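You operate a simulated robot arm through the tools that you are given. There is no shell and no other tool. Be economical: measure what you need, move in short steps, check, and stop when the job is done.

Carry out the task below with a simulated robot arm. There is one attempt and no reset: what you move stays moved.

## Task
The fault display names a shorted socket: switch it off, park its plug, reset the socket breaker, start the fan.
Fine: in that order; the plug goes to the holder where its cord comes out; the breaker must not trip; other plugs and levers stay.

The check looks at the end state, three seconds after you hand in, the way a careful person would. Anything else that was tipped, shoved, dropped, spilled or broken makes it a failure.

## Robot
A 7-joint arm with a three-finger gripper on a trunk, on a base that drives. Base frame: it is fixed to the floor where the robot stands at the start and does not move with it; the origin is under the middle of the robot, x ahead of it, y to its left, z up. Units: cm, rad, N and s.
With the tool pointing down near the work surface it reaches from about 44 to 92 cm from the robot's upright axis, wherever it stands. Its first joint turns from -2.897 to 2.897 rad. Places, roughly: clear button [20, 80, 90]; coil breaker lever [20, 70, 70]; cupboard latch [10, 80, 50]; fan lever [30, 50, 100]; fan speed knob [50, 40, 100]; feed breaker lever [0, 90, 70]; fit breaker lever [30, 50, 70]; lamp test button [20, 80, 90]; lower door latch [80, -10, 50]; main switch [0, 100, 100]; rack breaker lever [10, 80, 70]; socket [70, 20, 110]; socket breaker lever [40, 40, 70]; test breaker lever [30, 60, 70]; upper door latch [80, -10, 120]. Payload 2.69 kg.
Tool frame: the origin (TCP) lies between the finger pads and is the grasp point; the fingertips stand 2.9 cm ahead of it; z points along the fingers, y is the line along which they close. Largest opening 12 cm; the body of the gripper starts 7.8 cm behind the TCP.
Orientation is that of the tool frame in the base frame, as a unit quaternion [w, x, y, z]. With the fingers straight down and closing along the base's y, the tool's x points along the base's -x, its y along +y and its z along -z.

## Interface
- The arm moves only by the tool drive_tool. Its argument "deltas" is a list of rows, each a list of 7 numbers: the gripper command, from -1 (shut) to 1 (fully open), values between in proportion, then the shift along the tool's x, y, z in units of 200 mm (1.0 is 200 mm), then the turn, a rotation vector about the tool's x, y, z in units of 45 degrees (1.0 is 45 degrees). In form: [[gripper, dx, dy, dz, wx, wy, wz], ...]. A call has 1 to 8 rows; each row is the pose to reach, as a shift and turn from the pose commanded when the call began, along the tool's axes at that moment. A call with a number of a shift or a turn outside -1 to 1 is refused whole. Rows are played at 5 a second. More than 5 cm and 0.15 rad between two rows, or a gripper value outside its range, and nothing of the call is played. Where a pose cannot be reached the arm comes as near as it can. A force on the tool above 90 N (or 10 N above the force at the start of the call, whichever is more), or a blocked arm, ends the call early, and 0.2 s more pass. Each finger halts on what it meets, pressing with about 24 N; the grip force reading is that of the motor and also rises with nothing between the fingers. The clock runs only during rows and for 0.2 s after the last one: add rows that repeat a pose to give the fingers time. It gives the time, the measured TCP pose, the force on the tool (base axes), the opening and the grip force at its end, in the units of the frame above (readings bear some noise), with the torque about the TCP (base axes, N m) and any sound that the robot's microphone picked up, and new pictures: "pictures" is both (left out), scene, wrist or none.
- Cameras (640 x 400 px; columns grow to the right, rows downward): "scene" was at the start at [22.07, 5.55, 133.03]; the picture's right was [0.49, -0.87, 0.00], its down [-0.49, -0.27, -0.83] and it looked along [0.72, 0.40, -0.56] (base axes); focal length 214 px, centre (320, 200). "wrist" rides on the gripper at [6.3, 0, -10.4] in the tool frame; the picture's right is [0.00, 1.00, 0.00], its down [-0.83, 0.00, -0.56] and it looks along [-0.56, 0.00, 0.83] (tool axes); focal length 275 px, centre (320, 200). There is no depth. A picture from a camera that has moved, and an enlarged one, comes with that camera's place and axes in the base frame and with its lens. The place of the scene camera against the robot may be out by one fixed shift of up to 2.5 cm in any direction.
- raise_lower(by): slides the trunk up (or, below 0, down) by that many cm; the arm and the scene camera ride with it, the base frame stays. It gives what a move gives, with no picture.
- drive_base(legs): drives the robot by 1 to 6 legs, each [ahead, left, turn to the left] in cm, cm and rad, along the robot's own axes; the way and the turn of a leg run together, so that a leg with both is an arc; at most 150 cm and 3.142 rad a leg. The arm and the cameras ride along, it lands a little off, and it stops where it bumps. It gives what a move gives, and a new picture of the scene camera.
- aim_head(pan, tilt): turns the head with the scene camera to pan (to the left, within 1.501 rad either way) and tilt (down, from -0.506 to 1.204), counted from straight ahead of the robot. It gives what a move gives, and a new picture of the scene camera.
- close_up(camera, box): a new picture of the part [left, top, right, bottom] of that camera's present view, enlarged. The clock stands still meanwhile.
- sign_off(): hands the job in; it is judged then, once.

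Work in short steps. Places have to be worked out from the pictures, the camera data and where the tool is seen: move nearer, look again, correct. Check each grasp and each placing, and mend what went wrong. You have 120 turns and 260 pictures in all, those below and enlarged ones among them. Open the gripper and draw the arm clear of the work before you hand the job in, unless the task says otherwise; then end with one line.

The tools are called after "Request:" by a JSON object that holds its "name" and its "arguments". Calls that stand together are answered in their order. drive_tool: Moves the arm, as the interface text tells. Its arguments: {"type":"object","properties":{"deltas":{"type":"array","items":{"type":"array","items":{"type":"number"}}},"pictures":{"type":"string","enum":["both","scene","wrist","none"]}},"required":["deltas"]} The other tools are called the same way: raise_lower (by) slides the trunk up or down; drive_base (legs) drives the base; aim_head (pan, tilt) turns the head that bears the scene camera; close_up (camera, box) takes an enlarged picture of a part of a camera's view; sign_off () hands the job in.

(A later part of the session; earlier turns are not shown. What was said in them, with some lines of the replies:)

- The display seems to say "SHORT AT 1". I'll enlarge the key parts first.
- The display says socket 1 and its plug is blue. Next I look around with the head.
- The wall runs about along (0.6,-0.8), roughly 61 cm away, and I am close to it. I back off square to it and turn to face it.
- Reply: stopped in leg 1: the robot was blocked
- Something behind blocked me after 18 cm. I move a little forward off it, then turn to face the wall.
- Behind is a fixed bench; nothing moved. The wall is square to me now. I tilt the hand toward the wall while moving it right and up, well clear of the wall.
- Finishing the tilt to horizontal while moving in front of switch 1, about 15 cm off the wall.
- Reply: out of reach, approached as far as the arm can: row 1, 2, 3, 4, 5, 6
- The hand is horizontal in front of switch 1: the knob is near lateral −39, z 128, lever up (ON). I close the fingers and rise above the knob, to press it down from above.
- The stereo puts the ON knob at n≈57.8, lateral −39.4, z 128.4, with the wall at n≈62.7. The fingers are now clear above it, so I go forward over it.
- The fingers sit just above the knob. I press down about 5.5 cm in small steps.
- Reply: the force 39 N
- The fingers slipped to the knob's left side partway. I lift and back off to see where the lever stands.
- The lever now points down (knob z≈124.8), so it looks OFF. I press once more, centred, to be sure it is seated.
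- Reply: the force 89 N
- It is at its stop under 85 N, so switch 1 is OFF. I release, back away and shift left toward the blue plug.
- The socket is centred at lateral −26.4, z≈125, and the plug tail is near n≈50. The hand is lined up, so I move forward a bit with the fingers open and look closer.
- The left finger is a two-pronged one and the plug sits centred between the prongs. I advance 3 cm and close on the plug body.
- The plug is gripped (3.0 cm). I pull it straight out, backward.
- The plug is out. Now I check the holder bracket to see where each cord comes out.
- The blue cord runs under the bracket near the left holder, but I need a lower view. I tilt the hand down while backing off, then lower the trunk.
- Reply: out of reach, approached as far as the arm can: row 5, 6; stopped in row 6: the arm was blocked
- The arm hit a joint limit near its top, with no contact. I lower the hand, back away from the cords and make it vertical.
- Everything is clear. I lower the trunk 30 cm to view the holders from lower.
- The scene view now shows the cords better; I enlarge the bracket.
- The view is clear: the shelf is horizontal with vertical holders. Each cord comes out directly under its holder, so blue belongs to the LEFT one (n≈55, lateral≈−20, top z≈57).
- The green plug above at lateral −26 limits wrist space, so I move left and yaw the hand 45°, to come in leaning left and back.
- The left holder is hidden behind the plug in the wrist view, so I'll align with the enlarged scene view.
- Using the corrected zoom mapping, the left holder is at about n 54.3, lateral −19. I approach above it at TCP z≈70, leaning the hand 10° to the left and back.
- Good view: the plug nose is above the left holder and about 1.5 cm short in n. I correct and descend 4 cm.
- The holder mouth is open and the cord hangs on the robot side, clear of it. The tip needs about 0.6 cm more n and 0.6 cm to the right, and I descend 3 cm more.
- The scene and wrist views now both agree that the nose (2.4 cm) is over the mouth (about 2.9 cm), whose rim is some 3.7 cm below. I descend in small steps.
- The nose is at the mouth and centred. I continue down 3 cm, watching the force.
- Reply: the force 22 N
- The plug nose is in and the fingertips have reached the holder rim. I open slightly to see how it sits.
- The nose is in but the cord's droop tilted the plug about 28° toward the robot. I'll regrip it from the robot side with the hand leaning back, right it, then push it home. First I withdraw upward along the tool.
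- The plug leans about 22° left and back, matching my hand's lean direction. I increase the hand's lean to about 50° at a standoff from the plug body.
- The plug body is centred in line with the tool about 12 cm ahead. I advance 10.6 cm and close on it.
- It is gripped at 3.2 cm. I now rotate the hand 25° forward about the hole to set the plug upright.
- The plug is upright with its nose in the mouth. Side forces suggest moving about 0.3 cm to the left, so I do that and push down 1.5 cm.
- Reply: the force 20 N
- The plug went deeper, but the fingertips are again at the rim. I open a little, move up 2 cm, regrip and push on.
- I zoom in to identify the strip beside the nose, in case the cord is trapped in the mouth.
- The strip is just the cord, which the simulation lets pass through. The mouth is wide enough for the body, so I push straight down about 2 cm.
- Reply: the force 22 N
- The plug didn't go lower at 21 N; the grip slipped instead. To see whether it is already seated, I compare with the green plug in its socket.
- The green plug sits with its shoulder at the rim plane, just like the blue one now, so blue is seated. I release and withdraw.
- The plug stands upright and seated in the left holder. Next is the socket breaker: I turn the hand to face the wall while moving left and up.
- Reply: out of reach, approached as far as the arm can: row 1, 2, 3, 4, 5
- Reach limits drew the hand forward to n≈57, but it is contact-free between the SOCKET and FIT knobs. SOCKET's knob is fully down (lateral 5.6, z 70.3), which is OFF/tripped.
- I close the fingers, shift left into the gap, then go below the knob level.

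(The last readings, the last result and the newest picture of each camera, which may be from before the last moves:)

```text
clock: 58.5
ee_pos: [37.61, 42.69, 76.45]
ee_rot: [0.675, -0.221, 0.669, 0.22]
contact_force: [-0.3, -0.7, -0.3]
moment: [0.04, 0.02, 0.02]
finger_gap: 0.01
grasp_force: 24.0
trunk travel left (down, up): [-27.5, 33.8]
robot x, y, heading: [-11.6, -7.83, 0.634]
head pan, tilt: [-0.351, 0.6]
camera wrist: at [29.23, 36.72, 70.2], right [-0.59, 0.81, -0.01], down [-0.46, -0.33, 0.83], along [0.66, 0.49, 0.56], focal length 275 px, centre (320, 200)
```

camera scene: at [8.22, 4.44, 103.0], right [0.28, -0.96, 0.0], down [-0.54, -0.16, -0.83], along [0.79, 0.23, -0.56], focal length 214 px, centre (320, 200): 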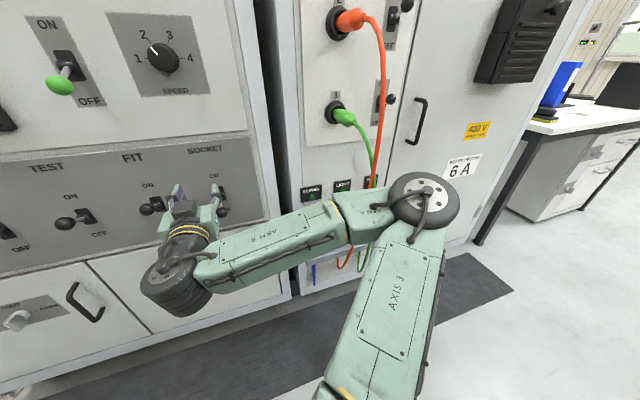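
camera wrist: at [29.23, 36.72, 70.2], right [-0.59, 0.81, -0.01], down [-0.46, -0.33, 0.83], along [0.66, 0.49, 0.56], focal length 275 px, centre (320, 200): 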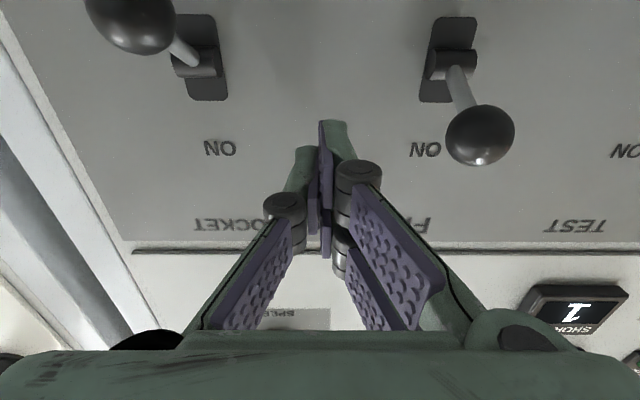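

I am centred in the gap at lateral 12. Now straight down to z≈67.

Request:
{"name": "drive_tool", "arguments": {"deltas": [[-1, 0.12, 0.01, 0, 0, 0, 0], [-1, 0.24, 0.01, 0, 0, 0, 0], [-1, 0.36, 0.01, 0, 0, 0, 0], [-1, 0.48, 0.01, 0, 0, 0, 0], [-1, 0.48, 0.01, 0, 0, 0, 0]], "pictures": "wrist"}}

```text
clock: 59.7
ee_pos: [37.66, 43.27, 66.92]
ee_rot: [0.676, -0.221, 0.668, 0.219]
contact_force: [0.2, -0.9, 0.1]
moment: [-0.01, 0.0, 0.03]
finger_gap: 0.0
grasp_force: 24.4
out of reach, approached as far as the arm can: row 3
trunk travel left (down, up): [-27.5, 33.8]
robot x, y, heading: [-11.56, -8.37, 0.634]
head pan, tilt: [-0.351, 0.6]
camera wrist: at [29.24, 37.14, 60.63], right [-0.59, 0.81, -0.01], down [-0.46, -0.33, 0.83], along [0.66, 0.49, 0.56], focal length 275 px, centre (320, 200)
```

wrist: 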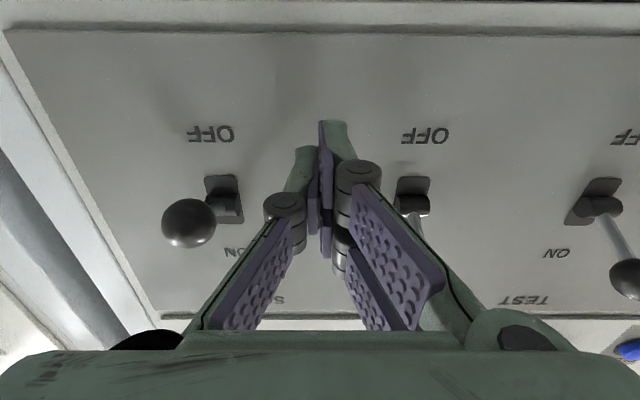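

The SOCKET knob is around z 69.9 with its bottom near 68.3. I drop 1.8 cm more, then slide right beneath it.

Request:
{"name": "drive_tool", "arguments": {"deltas": [[-1, 0.09, 0, 0, 0, 0, 0], [-1, 0.09, -0.12, 0, 0, 0, 0], [-1, 0.09, -0.24, 0, 0, 0, 0], [-1, 0.09, -0.345, 0, 0, 0, 0], [-1, 0.09, -0.345, 0, 0, 0, 0]], "pictures": "wrist"}}

```text
clock: 60.9
ee_pos: [43.17, 39.17, 64.9]
ee_rot: [0.675, -0.22, 0.669, 0.219]
contact_force: [0.8, -0.6, 0.3]
moment: [0.01, -0.03, 0.0]
finger_gap: 0.0
grasp_force: 24.3
out of reach, approached as far as the arm can: row 2, 3, 4, 5
trunk travel left (down, up): [-27.5, 33.8]
robot x, y, heading: [-11.56, -8.67, 0.634]
head pan, tilt: [-0.351, 0.6]
camera wrist: at [34.83, 33.05, 58.49], right [-0.59, 0.81, -0.01], down [-0.46, -0.33, 0.83], along [0.66, 0.49, 0.56], focal length 275 px, centre (320, 200)
```

wrist: 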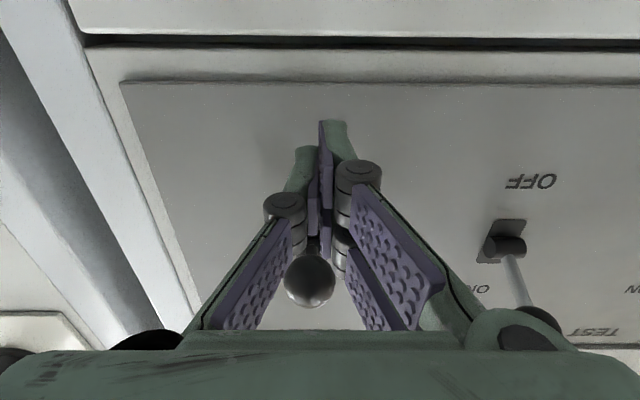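

The fingers are beneath the SOCKET knob, nearly centred. I push up in small steps to throw the lever ON.

Request:
{"name": "drive_tool", "arguments": {"deltas": [[-1, -0.06, -0.02, 0, 0, 0, 0], [-1, -0.12, -0.02, 0, 0, 0, 0], [-1, -0.17, -0.02, 0, 0, 0, 0], [-1, -0.22, -0.02, 0, 0, 0, 0], [-1, -0.27, -0.02, 0, 0, 0, 0], [-1, -0.31, -0.02, 0, 0, 0, 0], [-1, -0.35, -0.02, 0, 0, 0, 0]], "pictures": "both"}}

```text
clock: 62.5
ee_pos: [43.71, 39.42, 71.39]
ee_rot: [0.671, -0.222, 0.672, 0.22]
contact_force: [-4.4, -3.5, -25.6]
moment: [0.22, -0.3, -0.12]
finger_gap: 0.01
grasp_force: 24.2
out of reach, approached as far as the arm can: row 1, 2, 3, 4, 5, 6, 7
trunk travel left (down, up): [-27.5, 33.8]
robot x, y, heading: [-11.58, -8.52, 0.635]
head pan, tilt: [-0.351, 0.6]
camera scene: at [8.32, 4.52, 102.9], right [0.28, -0.96, 0.0], down [-0.54, -0.16, -0.82], along [0.79, 0.23, -0.57], focal length 214 px, centre (320, 200)
camera wrist: at [35.27, 33.28, 65.13], right [-0.59, 0.81, -0.01], down [-0.45, -0.32, 0.83], along [0.67, 0.5, 0.55], focal length 275 px, centre (320, 200)
```

scene: 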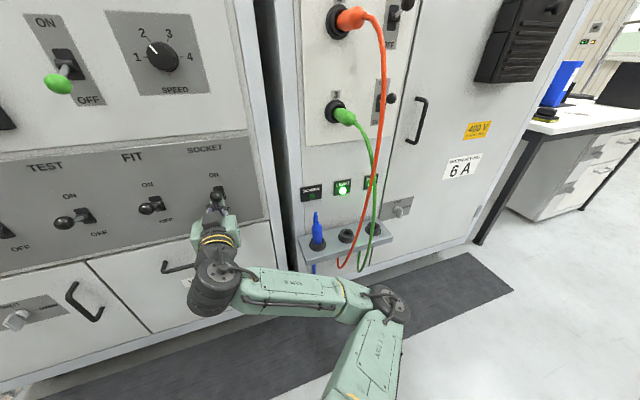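
wrist: 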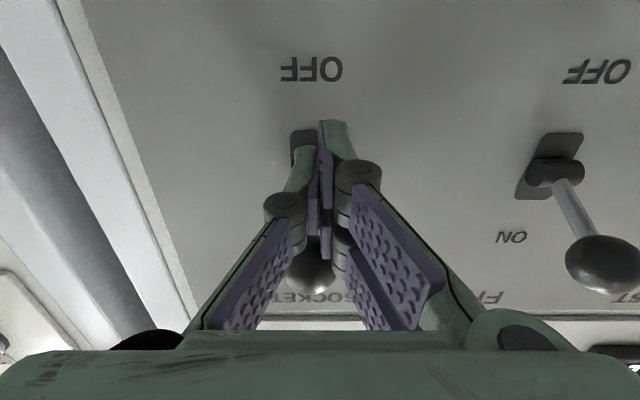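

The LIGHT and PUMP lamps are now on and the knob is at z≈74.9, so the socket breaker is ON and holding. I lower slightly off the knob and move left into the gap.

Request:
{"name": "drive_tool", "arguments": {"deltas": [[-1, 0.06, 0, 0, 0, 0, 0], [-1, 0.15, 0, 0, 0, 0, 0], [-1, 0.15, 0.12, 0, 0, 0, 0], [-1, 0.15, 0.24, 0, 0, 0, 0], [-1, 0.15, 0.345, 0, 0, 0, 0], [-1, 0.15, 0.345, 0, 0, 0, 0]], "pictures": "both"}}

Request:
{"name": "close_up", "arguments": {"camera": "scene", "box": [0, 0, 260, 250]}}

Request:
{"name": "close_up", "arguments": {"camera": "scene", "box": [280, 160, 440, 280]}}

```text
clock: 63.9
ee_pos: [39.65, 44.61, 69.9]
ee_rot: [0.682, -0.219, 0.662, 0.22]
contact_force: [-0.6, 0.2, -0.4]
moment: [0.01, 0.0, 0.0]
finger_gap: 0.0
grasp_force: 24.3
trunk travel left (down, up): [-27.5, 33.8]
robot x, y, heading: [-11.54, -8.4, 0.634]
head pan, tilt: [-0.351, 0.6]
camera scene: at [8.11, 4.24, 103.08], right [0.28, -0.96, 0.0], down [-0.54, -0.16, -0.83], along [0.79, 0.23, -0.56], focal length 214 px, centre (320, 200)
camera wrist: at [31.36, 38.71, 63.38], right [-0.59, 0.81, -0.01], down [-0.47, -0.33, 0.81], along [0.65, 0.49, 0.58], focal length 275 px, centre (320, 200)
```

scene: 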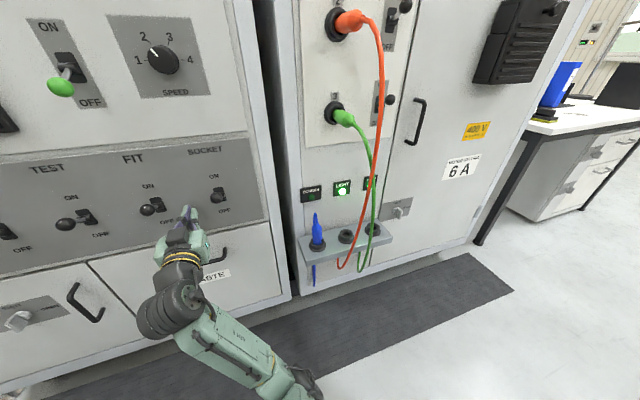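
wrist: 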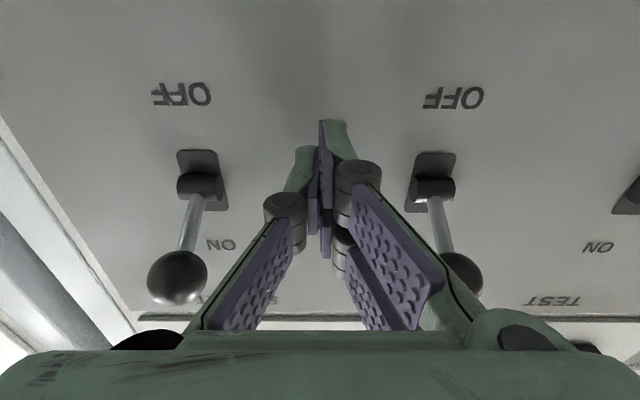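

```text
1.60 times, centred on (130, 125) of scene
camera zoom: at [8.11, 4.24, 103.08], right [0.28, -0.96, 0.0], down [-0.54, -0.16, -0.83], along [0.79, 0.23, -0.56], focal length 343 px, centre (624, 320)
```

zoom: 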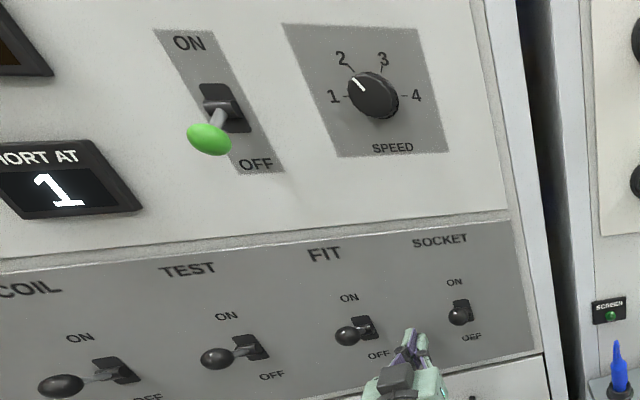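

```text
3.33 times, centred on (360, 220) of scene
camera zoom: at [8.11, 4.24, 103.08], right [0.28, -0.96, 0.0], down [-0.54, -0.16, -0.83], along [0.79, 0.23, -0.56], focal length 715 px, centre (187, 133)
```

zoom: 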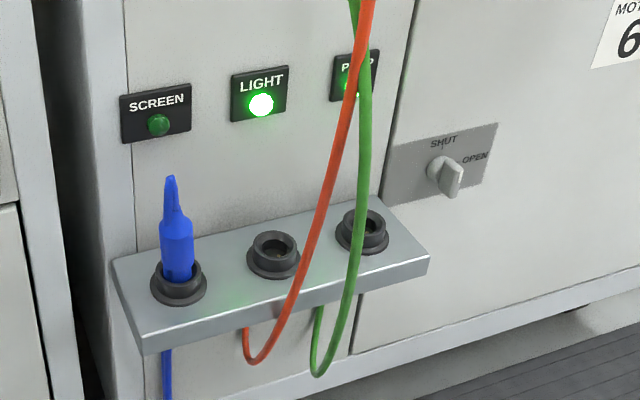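

The breaker is ON and the plug stands parked. I back the hand 2.5 cm off and view the LOAD display before starting the fan.

Request:
{"name": "drive_tool", "arguments": {"deltas": [[-1, 0, 0, -0.07, 0, 0, 0], [-1, 0.02, 0, -0.14, 0, 0, 0], [-1, 0.02, 0, -0.14, 0, 0, 0]], "pictures": "none"}}

Request:
{"name": "aim_head", "arguments": {"pan": 0.3, "tilt": 0.4}}

```text
clock: 64.9
ee_pos: [37.23, 43.39, 73.01]
ee_rot: [0.712, -0.218, 0.63, 0.222]
contact_force: [0.5, -0.2, -0.4]
moment: [0.04, -0.02, 0.02]
finger_gap: 0.01
grasp_force: 23.5
trunk travel left (down, up): [-27.5, 33.8]
robot x, y, heading: [-11.77, -8.61, 0.636]
head pan, tilt: [-0.351, 0.6]
stopped in row 3: the arm was blocked; the commanded pose is now the measured one
```

```text
clock: 65.9
ee_pos: [37.38, 43.33, 72.75]
ee_rot: [0.71, -0.218, 0.631, 0.221]
contact_force: [0.7, 0.1, 0.0]
moment: [0.01, -0.04, -0.04]
finger_gap: 0.0
grasp_force: 23.8
trunk travel left (down, up): [-27.5, 33.8]
robot x, y, heading: [-11.51, -8.24, 0.639]
head pan, tilt: [0.3, 0.4]
camera scene: at [5.31, 9.45, 104.75], right [0.8, -0.59, 0.0], down [-0.23, -0.31, -0.92], along [0.55, 0.74, -0.39], focal length 214 px, centre (320, 200)
```

scene: 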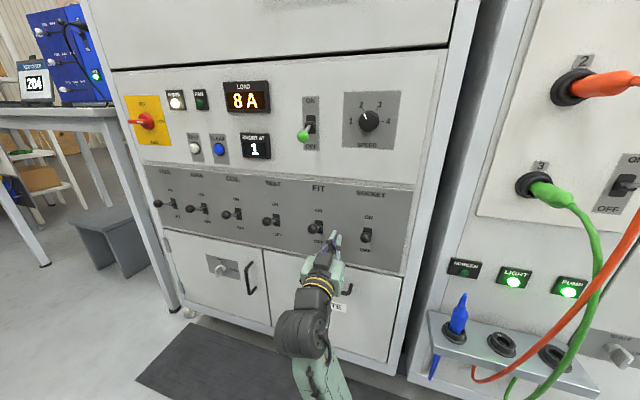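

LOAD now reads 8 A with light and pump running. I look for any rating marked on the panel before starting the fan.

Request:
{"name": "close_up", "arguments": {"camera": "scene", "box": [110, 65, 430, 265]}}

Request:
{"name": "close_up", "arguments": {"camera": "scene", "box": [120, 80, 280, 180]}}

Request:
{"name": "close_up", "arguments": {"camera": "scene", "box": [270, 80, 430, 180]}}

```text
2.00 times, centred on (270, 165) of scene
camera zoom: at [5.31, 9.45, 104.75], right [0.8, -0.59, 0.0], down [-0.23, -0.31, -0.92], along [0.55, 0.74, -0.39], focal length 429 px, centre (420, 270)
```

zoom: 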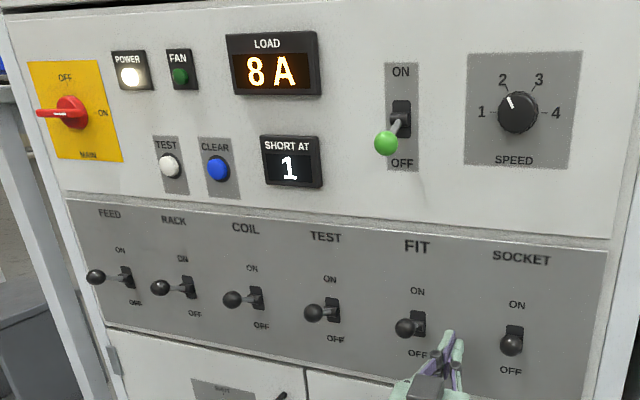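

```text
4.00 times, centred on (200, 130) of scene
camera zoom: at [5.31, 9.45, 104.75], right [0.8, -0.59, 0.0], down [-0.23, -0.31, -0.92], along [0.55, 0.74, -0.39], focal length 858 px, centre (800, 480)
```

zoom: 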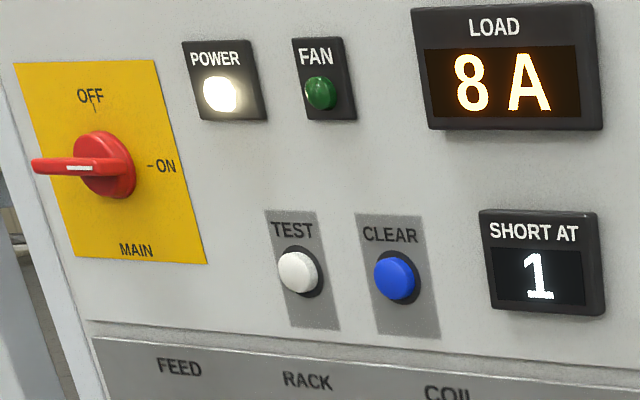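

```text
4.00 times, centred on (350, 130) of scene
camera zoom: at [5.31, 9.45, 104.75], right [0.8, -0.59, 0.0], down [-0.23, -0.31, -0.92], along [0.55, 0.74, -0.39], focal length 858 px, centre (200, 480)
```

zoom: 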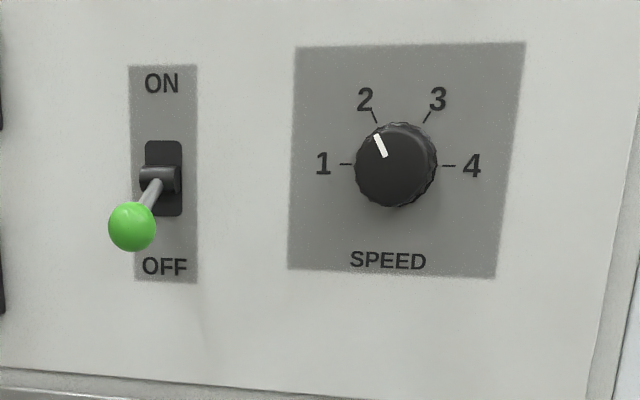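

No trip rating is shown and nothing asks for a speed change, so I leave the knob at 2. I raise the trunk 23 cm to bring the hand below the fan lever's height.

Request:
{"name": "raise_lower", "arguments": {"by": 23}}

Request:
{"name": "drive_tool", "arguments": {"deltas": [[-1, 0, 0.0, 0, 0, 0, 0]], "pictures": "both"}}

```text
clock: 68.3
ee_pos: [37.44, 43.34, 95.64]
ee_rot: [0.709, -0.217, 0.634, 0.22]
contact_force: [0.4, -0.1, -0.8]
moment: [0.03, 0.01, 0.0]
finger_gap: 0.01
grasp_force: 23.8
trunk travel left (down, up): [-50.5, 10.8]
robot x, y, heading: [-11.37, -8.78, 0.634]
head pan, tilt: [0.3, 0.4]
```

```text
clock: 68.8
ee_pos: [37.39, 43.37, 95.6]
ee_rot: [0.709, -0.217, 0.634, 0.22]
contact_force: [0.4, 0.1, -0.4]
moment: [-0.04, -0.01, 0.01]
finger_gap: 0.0
grasp_force: 24.2
trunk travel left (down, up): [-50.5, 10.8]
robot x, y, heading: [-11.88, -8.44, 0.637]
head pan, tilt: [0.3, 0.4]
camera scene: at [5.25, 9.42, 127.82], right [0.8, -0.59, 0.0], down [-0.23, -0.31, -0.92], along [0.55, 0.74, -0.39], focal length 214 px, centre (320, 200)
camera wrist: at [29.67, 37.54, 88.31], right [-0.59, 0.81, -0.03], down [-0.53, -0.35, 0.77], along [0.61, 0.47, 0.64], focal length 275 px, centre (320, 200)
```

scene: 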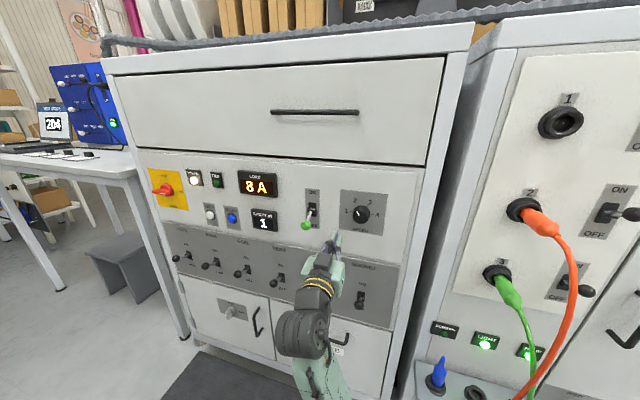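
wrist: 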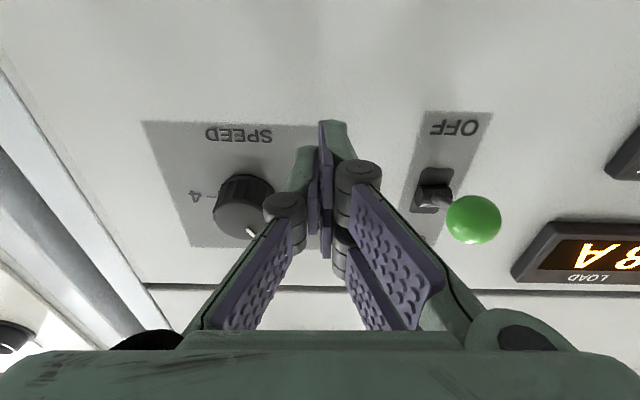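

The fan knob is at lateral 20.8, n 56.9, z 98.3 (down = OFF). I lower 1.8 cm and slide left until the fingers are beneath it.

Request:
{"name": "drive_tool", "arguments": {"deltas": [[-1, 0.09, 0, 0, 0, 0, 0], [-1, 0.09, 0.13, 0, 0, 0, 0], [-1, 0.09, 0.27, 0, 0, 0, 0], [-1, 0.09, 0.405, 0, 0, 0, 0], [-1, 0.09, 0.405, 0, 0, 0, 0]], "pictures": "wrist"}}

```text
clock: 70.0
ee_pos: [33.01, 50.06, 93.69]
ee_rot: [0.709, -0.218, 0.634, 0.221]
contact_force: [0.2, -0.9, -0.5]
moment: [-0.01, 0.0, -0.03]
finger_gap: 0.02
grasp_force: 23.8
trunk travel left (down, up): [-50.5, 10.8]
robot x, y, heading: [-11.1, -8.46, 0.629]
head pan, tilt: [0.3, 0.4]
camera wrist: at [25.07, 44.17, 86.37], right [-0.59, 0.81, -0.03], down [-0.53, -0.35, 0.77], along [0.61, 0.47, 0.64], focal length 275 px, centre (320, 200)
```

wrist: 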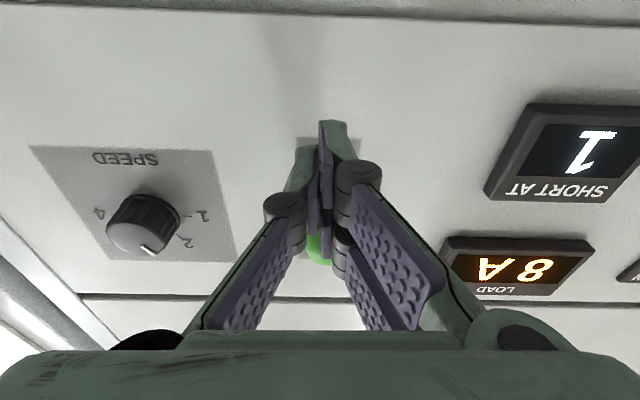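

The fingers are right under the fan knob. I push up about 5.6 cm in steps.

Request:
{"name": "drive_tool", "arguments": {"deltas": [[-1, -0.05, 0, 0.005, 0, 0, 0], [-1, -0.1, 0, 0.01, 0, 0, 0], [-1, -0.15, 0, 0.015, 0, 0, 0], [-1, -0.2, 0, 0.02, 0, 0, 0], [-1, -0.24, 0, 0.024, 0, 0, 0], [-1, -0.28, 0, 0.028, 0, 0, 0]], "pictures": "both"}}

```text
clock: 71.3
ee_pos: [32.89, 50.01, 99.13]
ee_rot: [0.709, -0.217, 0.634, 0.221]
contact_force: [0.3, 0.5, 0.8]
moment: [-0.02, 0.0, 0.02]
finger_gap: 0.0
grasp_force: 24.2
trunk travel left (down, up): [-50.5, 10.8]
robot x, y, heading: [-11.59, -8.79, 0.633]
head pan, tilt: [0.3, 0.4]
camera scene: at [5.25, 9.42, 127.82], right [0.8, -0.59, 0.0], down [-0.23, -0.31, -0.92], along [0.55, 0.74, -0.39], focal length 214 px, centre (320, 200)
camera wrist: at [25.04, 44.27, 91.86], right [-0.59, 0.81, -0.03], down [-0.53, -0.35, 0.77], along [0.61, 0.47, 0.64], focal length 275 px, centre (320, 200)
```

scene: 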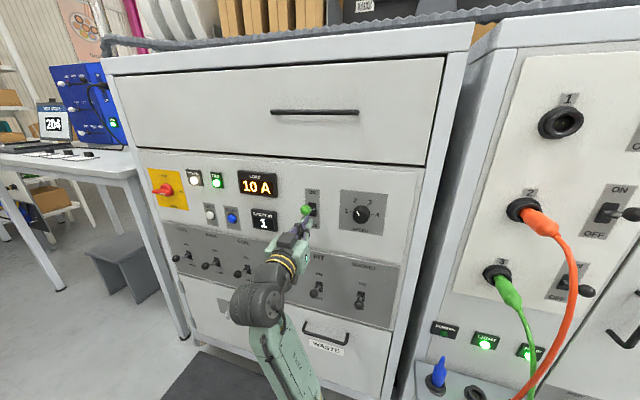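
wrist: 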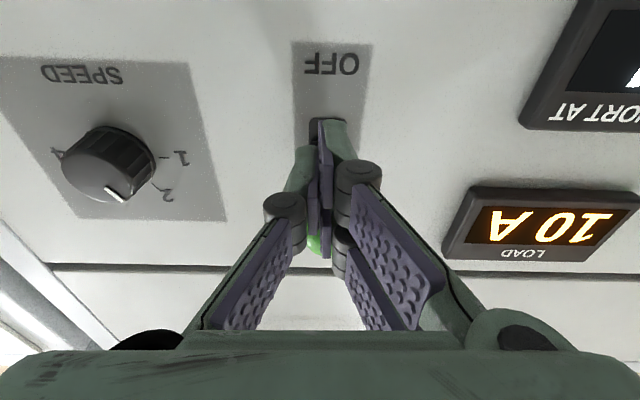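

The FAN lamp is lit and LOAD reads 10 A with no trip. I lower the fingers off the lever and retreat by pitching the hand down while backing away.

Request:
{"name": "drive_tool", "arguments": {"deltas": [[-1, 0.1, 0, 0, 0, 0, 0], [-1, 0.22, 0, -0.02, 0, 0, 0], [-1, 0.25, 0, -0.08, 0, 0.16, 0], [-1, 0.25, 0, -0.15, 0, 0.33, 0], [-1, 0.25, 0, -0.23, 0, 0.5, 0], [-1, 0.25, 0, -0.32, 0, 0.67, 0], [-0.5, 0.25, 0, -0.4, 0, 0.84, 0], [0, 0.25, 0, -0.48, 0, 1, 0]], "pictures": "both"}}

```text
clock: 73.2
ee_pos: [25.71, 44.56, 93.28]
ee_rot: [0.412, -0.285, 0.857, 0.119]
contact_force: [0.0, -0.5, -0.2]
moment: [-0.01, 0.01, 0.03]
finger_gap: 3.9
grasp_force: 0.0
trunk travel left (down, up): [-50.5, 10.8]
robot x, y, heading: [-11.26, -8.33, 0.638]
head pan, tilt: [0.3, 0.4]
camera scene: at [5.23, 9.41, 127.82], right [0.8, -0.59, 0.0], down [-0.23, -0.31, -0.92], along [0.55, 0.74, -0.39], focal length 214 px, centre (320, 200)
camera wrist: at [15.73, 37.56, 95.0], right [-0.59, 0.81, -0.03], down [0.06, 0.08, 0.99], along [0.8, 0.59, -0.1], focal length 275 px, centre (320, 200)
```

scene: 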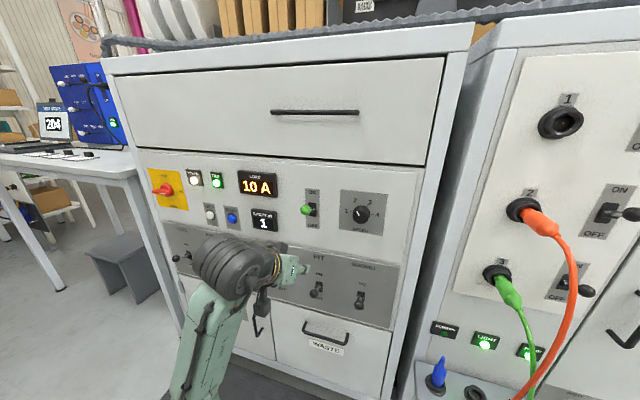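
wrist: 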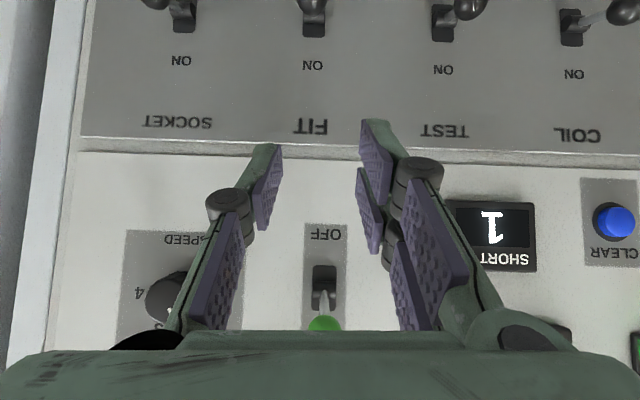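

The arm is clear. I draw it back a bit more with the gripper open, then check the right side one last time.

Request:
{"name": "drive_tool", "arguments": {"deltas": [[0.5, 0, 0, -0.1, 0, 0.15, 0], [1, 0, 0, -0.2, 0, 0.3, 0], [1, 0, 0, -0.3, 0, 0.45, 0], [1, 0, 0, -0.35, 0, 0.6, 0]], "pictures": "none"}}

Request:
{"name": "aim_head", "arguments": {"pan": -0.3, "tilt": 0.5}}

Request:
{"name": "aim_head", "arguments": {"pan": 0.3, "tilt": 0.5}}

```text
clock: 74.2
ee_pos: [21.08, 41.43, 97.81]
ee_rot: [0.201, -0.307, 0.929, 0.05]
contact_force: [0.6, 0.2, 1.4]
moment: [-0.01, 0.0, 0.0]
finger_gap: 11.14
grasp_force: 0.0
trunk travel left (down, up): [-50.5, 10.8]
robot x, y, heading: [-11.04, -8.26, 0.64]
head pan, tilt: [0.3, 0.4]
```

```text
clock: 75.2
ee_pos: [21.12, 41.49, 97.71]
ee_rot: [0.2, -0.306, 0.929, 0.051]
contact_force: [-0.4, 0.2, -0.8]
moment: [-0.01, 0.0, -0.01]
finger_gap: 12.02
grasp_force: 0.0
trunk travel left (down, up): [-50.5, 10.8]
robot x, y, heading: [-11.67, -8.36, 0.641]
head pan, tilt: [-0.3, 0.499]
camera scene: at [8.34, 4.96, 126.91], right [0.33, -0.94, 0.0], down [-0.45, -0.16, -0.88], along [0.83, 0.29, -0.48], focal length 214 px, centre (320, 200)
```

scene: 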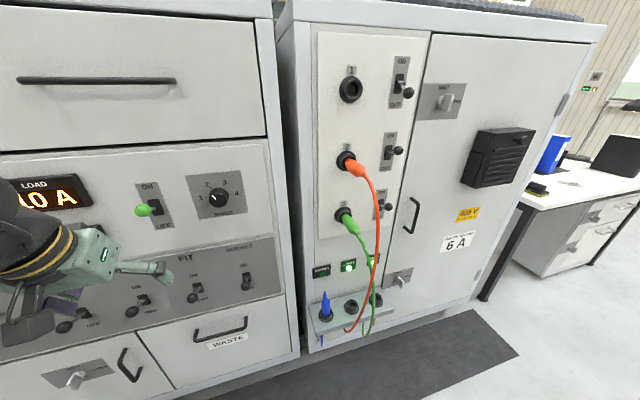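

```text
clock: 76.2
ee_pos: [21.06, 41.64, 97.71]
ee_rot: [0.202, -0.306, 0.929, 0.05]
contact_force: [0.3, 0.2, -0.9]
moment: [-0.02, 0.06, 0.02]
finger_gap: 12.03
grasp_force: 0.0
trunk travel left (down, up): [-50.5, 10.8]
robot x, y, heading: [-11.58, -8.5, 0.632]
head pan, tilt: [0.3, 0.499]
camera scene: at [5.15, 9.28, 126.91], right [0.8, -0.59, 0.0], down [-0.28, -0.39, -0.88], along [0.52, 0.71, -0.48], focal length 214 px, centre (320, 200)
```

scene: 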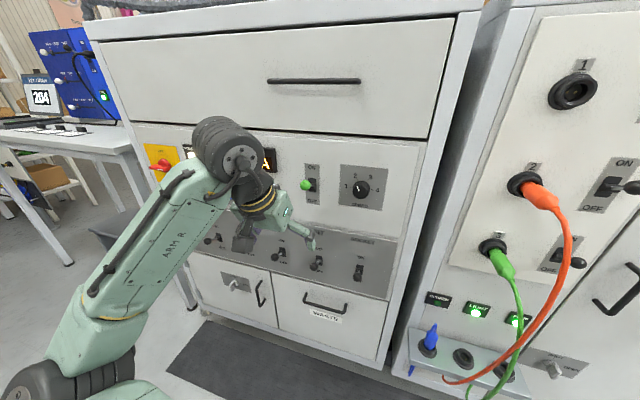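

Everything is as wanted: switch 1 is OFF, the blue plug is in the left holder, and the socket breaker is ON and holding with the lamps lit. The fan is ON, the other levers and plugs are unchanged, and the arm is clear with the gripper open. I hand in.

Request:
{"name": "sign_off", "arguments": {}}

```text
The job is handed in.
```

Socket 1 is switched off and its blue plug is parked in the left holder, where its cord comes out; the socket breaker was then reset and held at 10 A, and the fan is running at speed 2.
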